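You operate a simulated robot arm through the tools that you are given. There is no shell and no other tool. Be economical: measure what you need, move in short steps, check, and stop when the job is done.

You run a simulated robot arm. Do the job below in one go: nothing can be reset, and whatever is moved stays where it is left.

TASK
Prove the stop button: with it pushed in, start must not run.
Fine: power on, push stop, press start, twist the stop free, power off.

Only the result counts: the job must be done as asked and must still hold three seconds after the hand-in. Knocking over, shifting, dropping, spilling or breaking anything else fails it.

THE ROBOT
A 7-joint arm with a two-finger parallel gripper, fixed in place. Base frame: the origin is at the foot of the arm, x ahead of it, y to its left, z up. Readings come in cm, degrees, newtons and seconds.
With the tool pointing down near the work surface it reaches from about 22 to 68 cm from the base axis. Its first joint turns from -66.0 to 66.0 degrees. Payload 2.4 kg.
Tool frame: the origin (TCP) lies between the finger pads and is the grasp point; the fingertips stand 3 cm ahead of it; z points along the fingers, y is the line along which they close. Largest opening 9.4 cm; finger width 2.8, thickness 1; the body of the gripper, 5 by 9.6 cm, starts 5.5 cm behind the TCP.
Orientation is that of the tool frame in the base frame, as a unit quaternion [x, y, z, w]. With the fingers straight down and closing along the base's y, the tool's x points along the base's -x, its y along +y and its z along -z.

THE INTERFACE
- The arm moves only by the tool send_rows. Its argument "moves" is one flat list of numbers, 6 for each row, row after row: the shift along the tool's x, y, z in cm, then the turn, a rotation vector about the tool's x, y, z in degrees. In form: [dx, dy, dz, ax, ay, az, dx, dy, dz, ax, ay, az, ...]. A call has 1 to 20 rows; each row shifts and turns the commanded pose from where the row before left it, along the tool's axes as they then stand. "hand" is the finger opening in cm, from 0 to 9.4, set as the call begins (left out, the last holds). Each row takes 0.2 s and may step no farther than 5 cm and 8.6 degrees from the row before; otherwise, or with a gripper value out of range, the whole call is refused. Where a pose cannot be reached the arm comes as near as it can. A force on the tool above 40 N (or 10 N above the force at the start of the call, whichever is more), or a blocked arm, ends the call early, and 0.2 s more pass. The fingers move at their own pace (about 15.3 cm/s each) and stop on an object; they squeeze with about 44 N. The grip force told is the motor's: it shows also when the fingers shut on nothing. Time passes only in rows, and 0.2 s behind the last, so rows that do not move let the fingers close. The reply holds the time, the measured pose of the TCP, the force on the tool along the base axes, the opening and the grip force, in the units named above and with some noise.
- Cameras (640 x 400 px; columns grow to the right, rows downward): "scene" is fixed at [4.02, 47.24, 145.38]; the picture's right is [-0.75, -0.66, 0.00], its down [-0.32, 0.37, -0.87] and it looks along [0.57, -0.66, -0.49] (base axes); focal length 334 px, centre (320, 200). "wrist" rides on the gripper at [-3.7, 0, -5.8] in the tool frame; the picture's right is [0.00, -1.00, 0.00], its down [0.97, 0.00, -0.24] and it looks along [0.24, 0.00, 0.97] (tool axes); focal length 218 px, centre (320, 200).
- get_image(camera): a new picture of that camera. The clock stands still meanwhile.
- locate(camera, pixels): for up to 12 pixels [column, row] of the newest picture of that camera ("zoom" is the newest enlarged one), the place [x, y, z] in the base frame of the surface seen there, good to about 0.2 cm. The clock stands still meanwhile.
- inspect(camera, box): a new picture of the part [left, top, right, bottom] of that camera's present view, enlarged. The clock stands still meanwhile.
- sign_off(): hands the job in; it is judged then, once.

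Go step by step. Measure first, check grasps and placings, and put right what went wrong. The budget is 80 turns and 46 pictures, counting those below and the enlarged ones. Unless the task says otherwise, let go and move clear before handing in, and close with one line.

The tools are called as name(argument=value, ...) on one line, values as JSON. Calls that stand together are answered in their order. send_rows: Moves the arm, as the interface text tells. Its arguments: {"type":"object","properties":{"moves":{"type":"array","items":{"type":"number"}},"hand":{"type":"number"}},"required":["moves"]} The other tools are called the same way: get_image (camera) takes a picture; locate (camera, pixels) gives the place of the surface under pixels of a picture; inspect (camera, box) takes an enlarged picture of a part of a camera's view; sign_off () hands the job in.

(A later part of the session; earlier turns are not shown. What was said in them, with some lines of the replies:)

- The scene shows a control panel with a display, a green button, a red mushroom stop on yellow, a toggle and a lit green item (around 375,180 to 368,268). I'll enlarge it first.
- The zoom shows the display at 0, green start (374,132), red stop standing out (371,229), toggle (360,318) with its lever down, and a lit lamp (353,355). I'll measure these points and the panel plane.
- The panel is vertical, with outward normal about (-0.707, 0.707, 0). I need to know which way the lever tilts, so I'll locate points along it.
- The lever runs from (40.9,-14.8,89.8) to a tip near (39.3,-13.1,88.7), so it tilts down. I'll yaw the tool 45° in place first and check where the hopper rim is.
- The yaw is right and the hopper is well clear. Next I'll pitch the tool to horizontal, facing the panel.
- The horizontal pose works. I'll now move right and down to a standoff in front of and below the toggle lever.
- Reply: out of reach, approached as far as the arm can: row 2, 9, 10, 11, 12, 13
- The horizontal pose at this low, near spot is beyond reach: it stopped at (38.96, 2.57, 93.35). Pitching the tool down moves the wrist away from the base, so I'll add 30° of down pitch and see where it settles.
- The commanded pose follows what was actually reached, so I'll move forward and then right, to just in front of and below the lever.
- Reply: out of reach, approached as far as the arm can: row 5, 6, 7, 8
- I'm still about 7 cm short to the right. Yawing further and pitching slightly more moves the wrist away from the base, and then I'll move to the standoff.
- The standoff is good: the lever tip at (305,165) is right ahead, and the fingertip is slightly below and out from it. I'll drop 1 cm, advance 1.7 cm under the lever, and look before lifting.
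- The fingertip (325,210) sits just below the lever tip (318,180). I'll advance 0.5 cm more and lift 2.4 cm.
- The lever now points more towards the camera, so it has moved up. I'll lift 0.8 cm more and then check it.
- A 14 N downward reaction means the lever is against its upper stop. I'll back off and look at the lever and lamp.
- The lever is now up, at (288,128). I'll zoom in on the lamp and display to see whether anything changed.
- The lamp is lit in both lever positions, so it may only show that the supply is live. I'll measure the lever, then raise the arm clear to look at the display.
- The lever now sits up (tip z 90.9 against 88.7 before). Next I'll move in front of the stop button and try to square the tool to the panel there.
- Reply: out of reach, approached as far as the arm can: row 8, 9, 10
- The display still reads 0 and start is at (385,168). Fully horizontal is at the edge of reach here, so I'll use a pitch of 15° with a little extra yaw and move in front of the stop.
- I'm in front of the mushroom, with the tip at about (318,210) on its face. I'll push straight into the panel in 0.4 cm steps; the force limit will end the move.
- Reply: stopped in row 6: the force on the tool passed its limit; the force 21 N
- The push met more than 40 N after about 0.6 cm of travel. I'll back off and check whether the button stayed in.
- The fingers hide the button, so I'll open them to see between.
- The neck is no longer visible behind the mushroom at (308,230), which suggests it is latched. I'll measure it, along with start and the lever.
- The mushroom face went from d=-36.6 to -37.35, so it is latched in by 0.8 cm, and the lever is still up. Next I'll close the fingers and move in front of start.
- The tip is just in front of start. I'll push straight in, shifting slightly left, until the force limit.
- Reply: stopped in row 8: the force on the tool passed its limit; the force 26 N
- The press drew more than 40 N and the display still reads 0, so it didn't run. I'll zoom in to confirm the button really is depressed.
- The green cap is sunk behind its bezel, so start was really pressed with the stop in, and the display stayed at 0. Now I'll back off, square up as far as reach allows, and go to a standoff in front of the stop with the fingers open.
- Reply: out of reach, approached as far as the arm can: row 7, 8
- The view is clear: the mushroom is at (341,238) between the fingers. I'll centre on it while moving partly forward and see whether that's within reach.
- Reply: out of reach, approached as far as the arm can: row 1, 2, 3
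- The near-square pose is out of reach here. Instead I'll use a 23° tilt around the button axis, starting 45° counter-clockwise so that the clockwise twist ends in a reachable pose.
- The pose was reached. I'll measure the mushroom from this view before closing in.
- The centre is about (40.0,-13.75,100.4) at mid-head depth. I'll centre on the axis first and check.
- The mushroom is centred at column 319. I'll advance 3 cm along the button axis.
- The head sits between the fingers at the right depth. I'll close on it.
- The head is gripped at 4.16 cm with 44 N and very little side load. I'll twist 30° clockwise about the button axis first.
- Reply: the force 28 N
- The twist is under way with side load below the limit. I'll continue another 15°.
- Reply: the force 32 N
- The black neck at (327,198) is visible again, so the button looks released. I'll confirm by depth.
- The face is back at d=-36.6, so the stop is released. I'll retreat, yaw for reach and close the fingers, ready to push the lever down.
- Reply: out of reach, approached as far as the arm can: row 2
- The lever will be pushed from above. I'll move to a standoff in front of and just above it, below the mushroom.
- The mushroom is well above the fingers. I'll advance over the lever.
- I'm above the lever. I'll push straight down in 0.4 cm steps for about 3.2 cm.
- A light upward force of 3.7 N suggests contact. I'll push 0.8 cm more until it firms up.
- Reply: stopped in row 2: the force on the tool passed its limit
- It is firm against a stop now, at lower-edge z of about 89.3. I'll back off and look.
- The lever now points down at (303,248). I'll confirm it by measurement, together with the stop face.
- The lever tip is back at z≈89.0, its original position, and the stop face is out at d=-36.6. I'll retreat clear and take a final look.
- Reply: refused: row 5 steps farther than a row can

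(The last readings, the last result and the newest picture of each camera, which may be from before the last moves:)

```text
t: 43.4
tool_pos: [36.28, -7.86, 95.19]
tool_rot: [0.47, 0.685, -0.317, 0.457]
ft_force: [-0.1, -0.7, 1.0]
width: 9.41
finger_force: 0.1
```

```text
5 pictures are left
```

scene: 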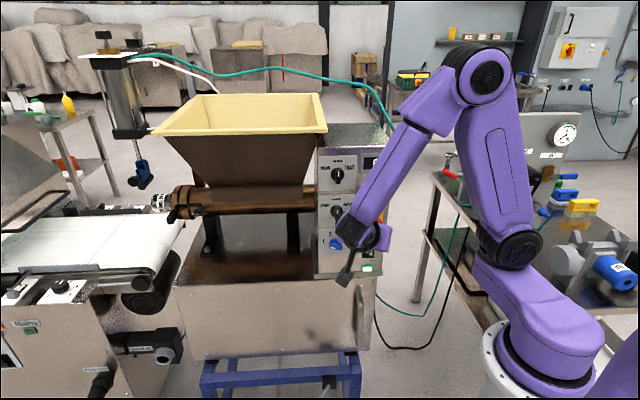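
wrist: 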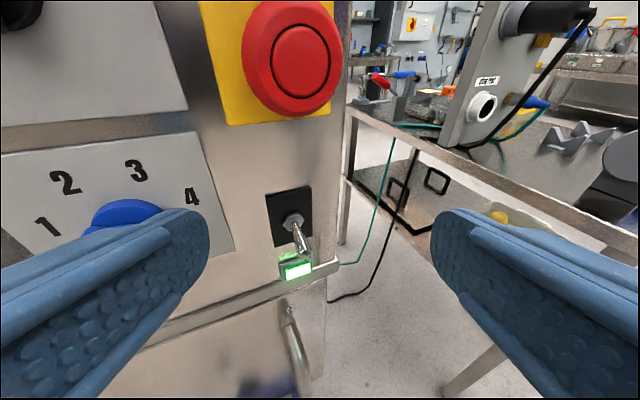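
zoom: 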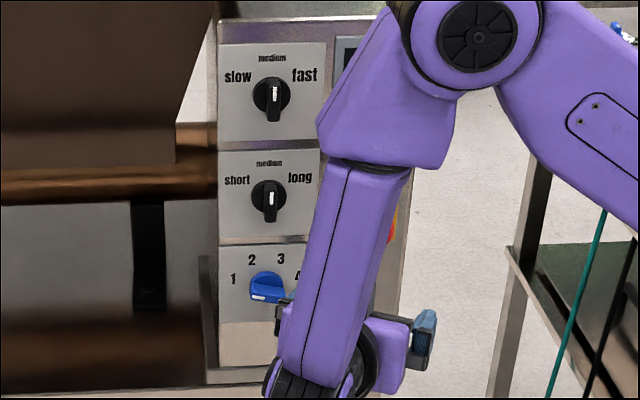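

The retreat was refused for its step size. The knobs are unchanged in the zoom, and I'll repeat the move with smaller steps.

send_rows(moves=[0, 0, -3, 0, 0, 0, -3, 0, -2, 0, 0, 0, -4, 0, -2, 0, 0, 0, -4, 2, 0, 0, 0, 0, -3, 3, 0, 0, 0, 0, -3, 3, 0, 0, 0, 0])

inspect(camera="scene", box=[305, 140, 405, 285])

get_image(camera="wrist")

```text
t: 44.8
tool_pos: [44.01, -5.21, 114.13]
tool_rot: [0.469, 0.687, -0.316, 0.456]
ft_force: [-0.5, 0.1, 0.1]
width: 9.39
finger_force: 0.0
```

```text
2.76 times, centred on (355, 212) of scene
```

zoom: 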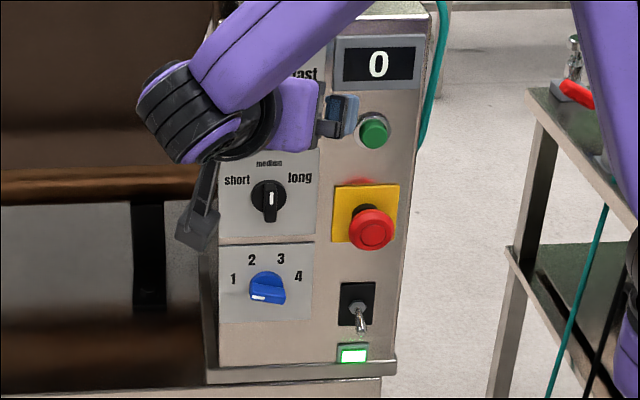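

```text
3 pictures are left
```

wrist: 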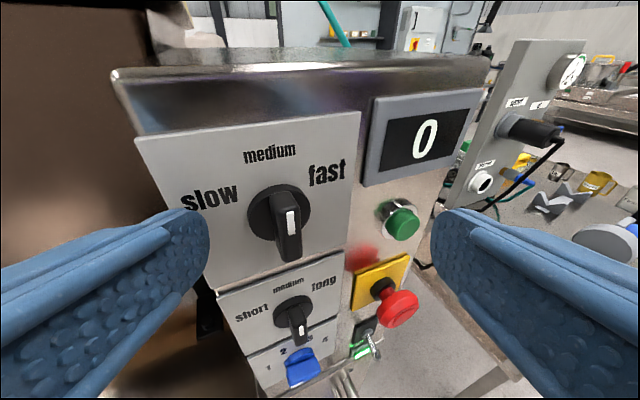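

Everything matches the start: display 0, stop out, lever down, knobs unchanged. I'll pull back a little further from the panel.

send_rows(moves=[0, 0, -3, 0, 0, 0, 0, 0, -3, 0, 0, 0])

```text
t: 45.4
tool_pos: [42.03, 0.05, 116.16]
tool_rot: [0.47, 0.686, -0.317, 0.457]
ft_force: [0.1, 0.8, 0.7]
width: 9.4
finger_force: 0.1
```

The arm is clear of the panel, so I'm handing in.

sign_off()

```text
The job is handed in.
```

I ran the full sequence, and start did not run with the stop pushed in: the display stayed at 0. The stop is twisted free and the power toggle is back down where it began. I took up as on, because the green lamp stayed lit in both positions and the toggle has no label.
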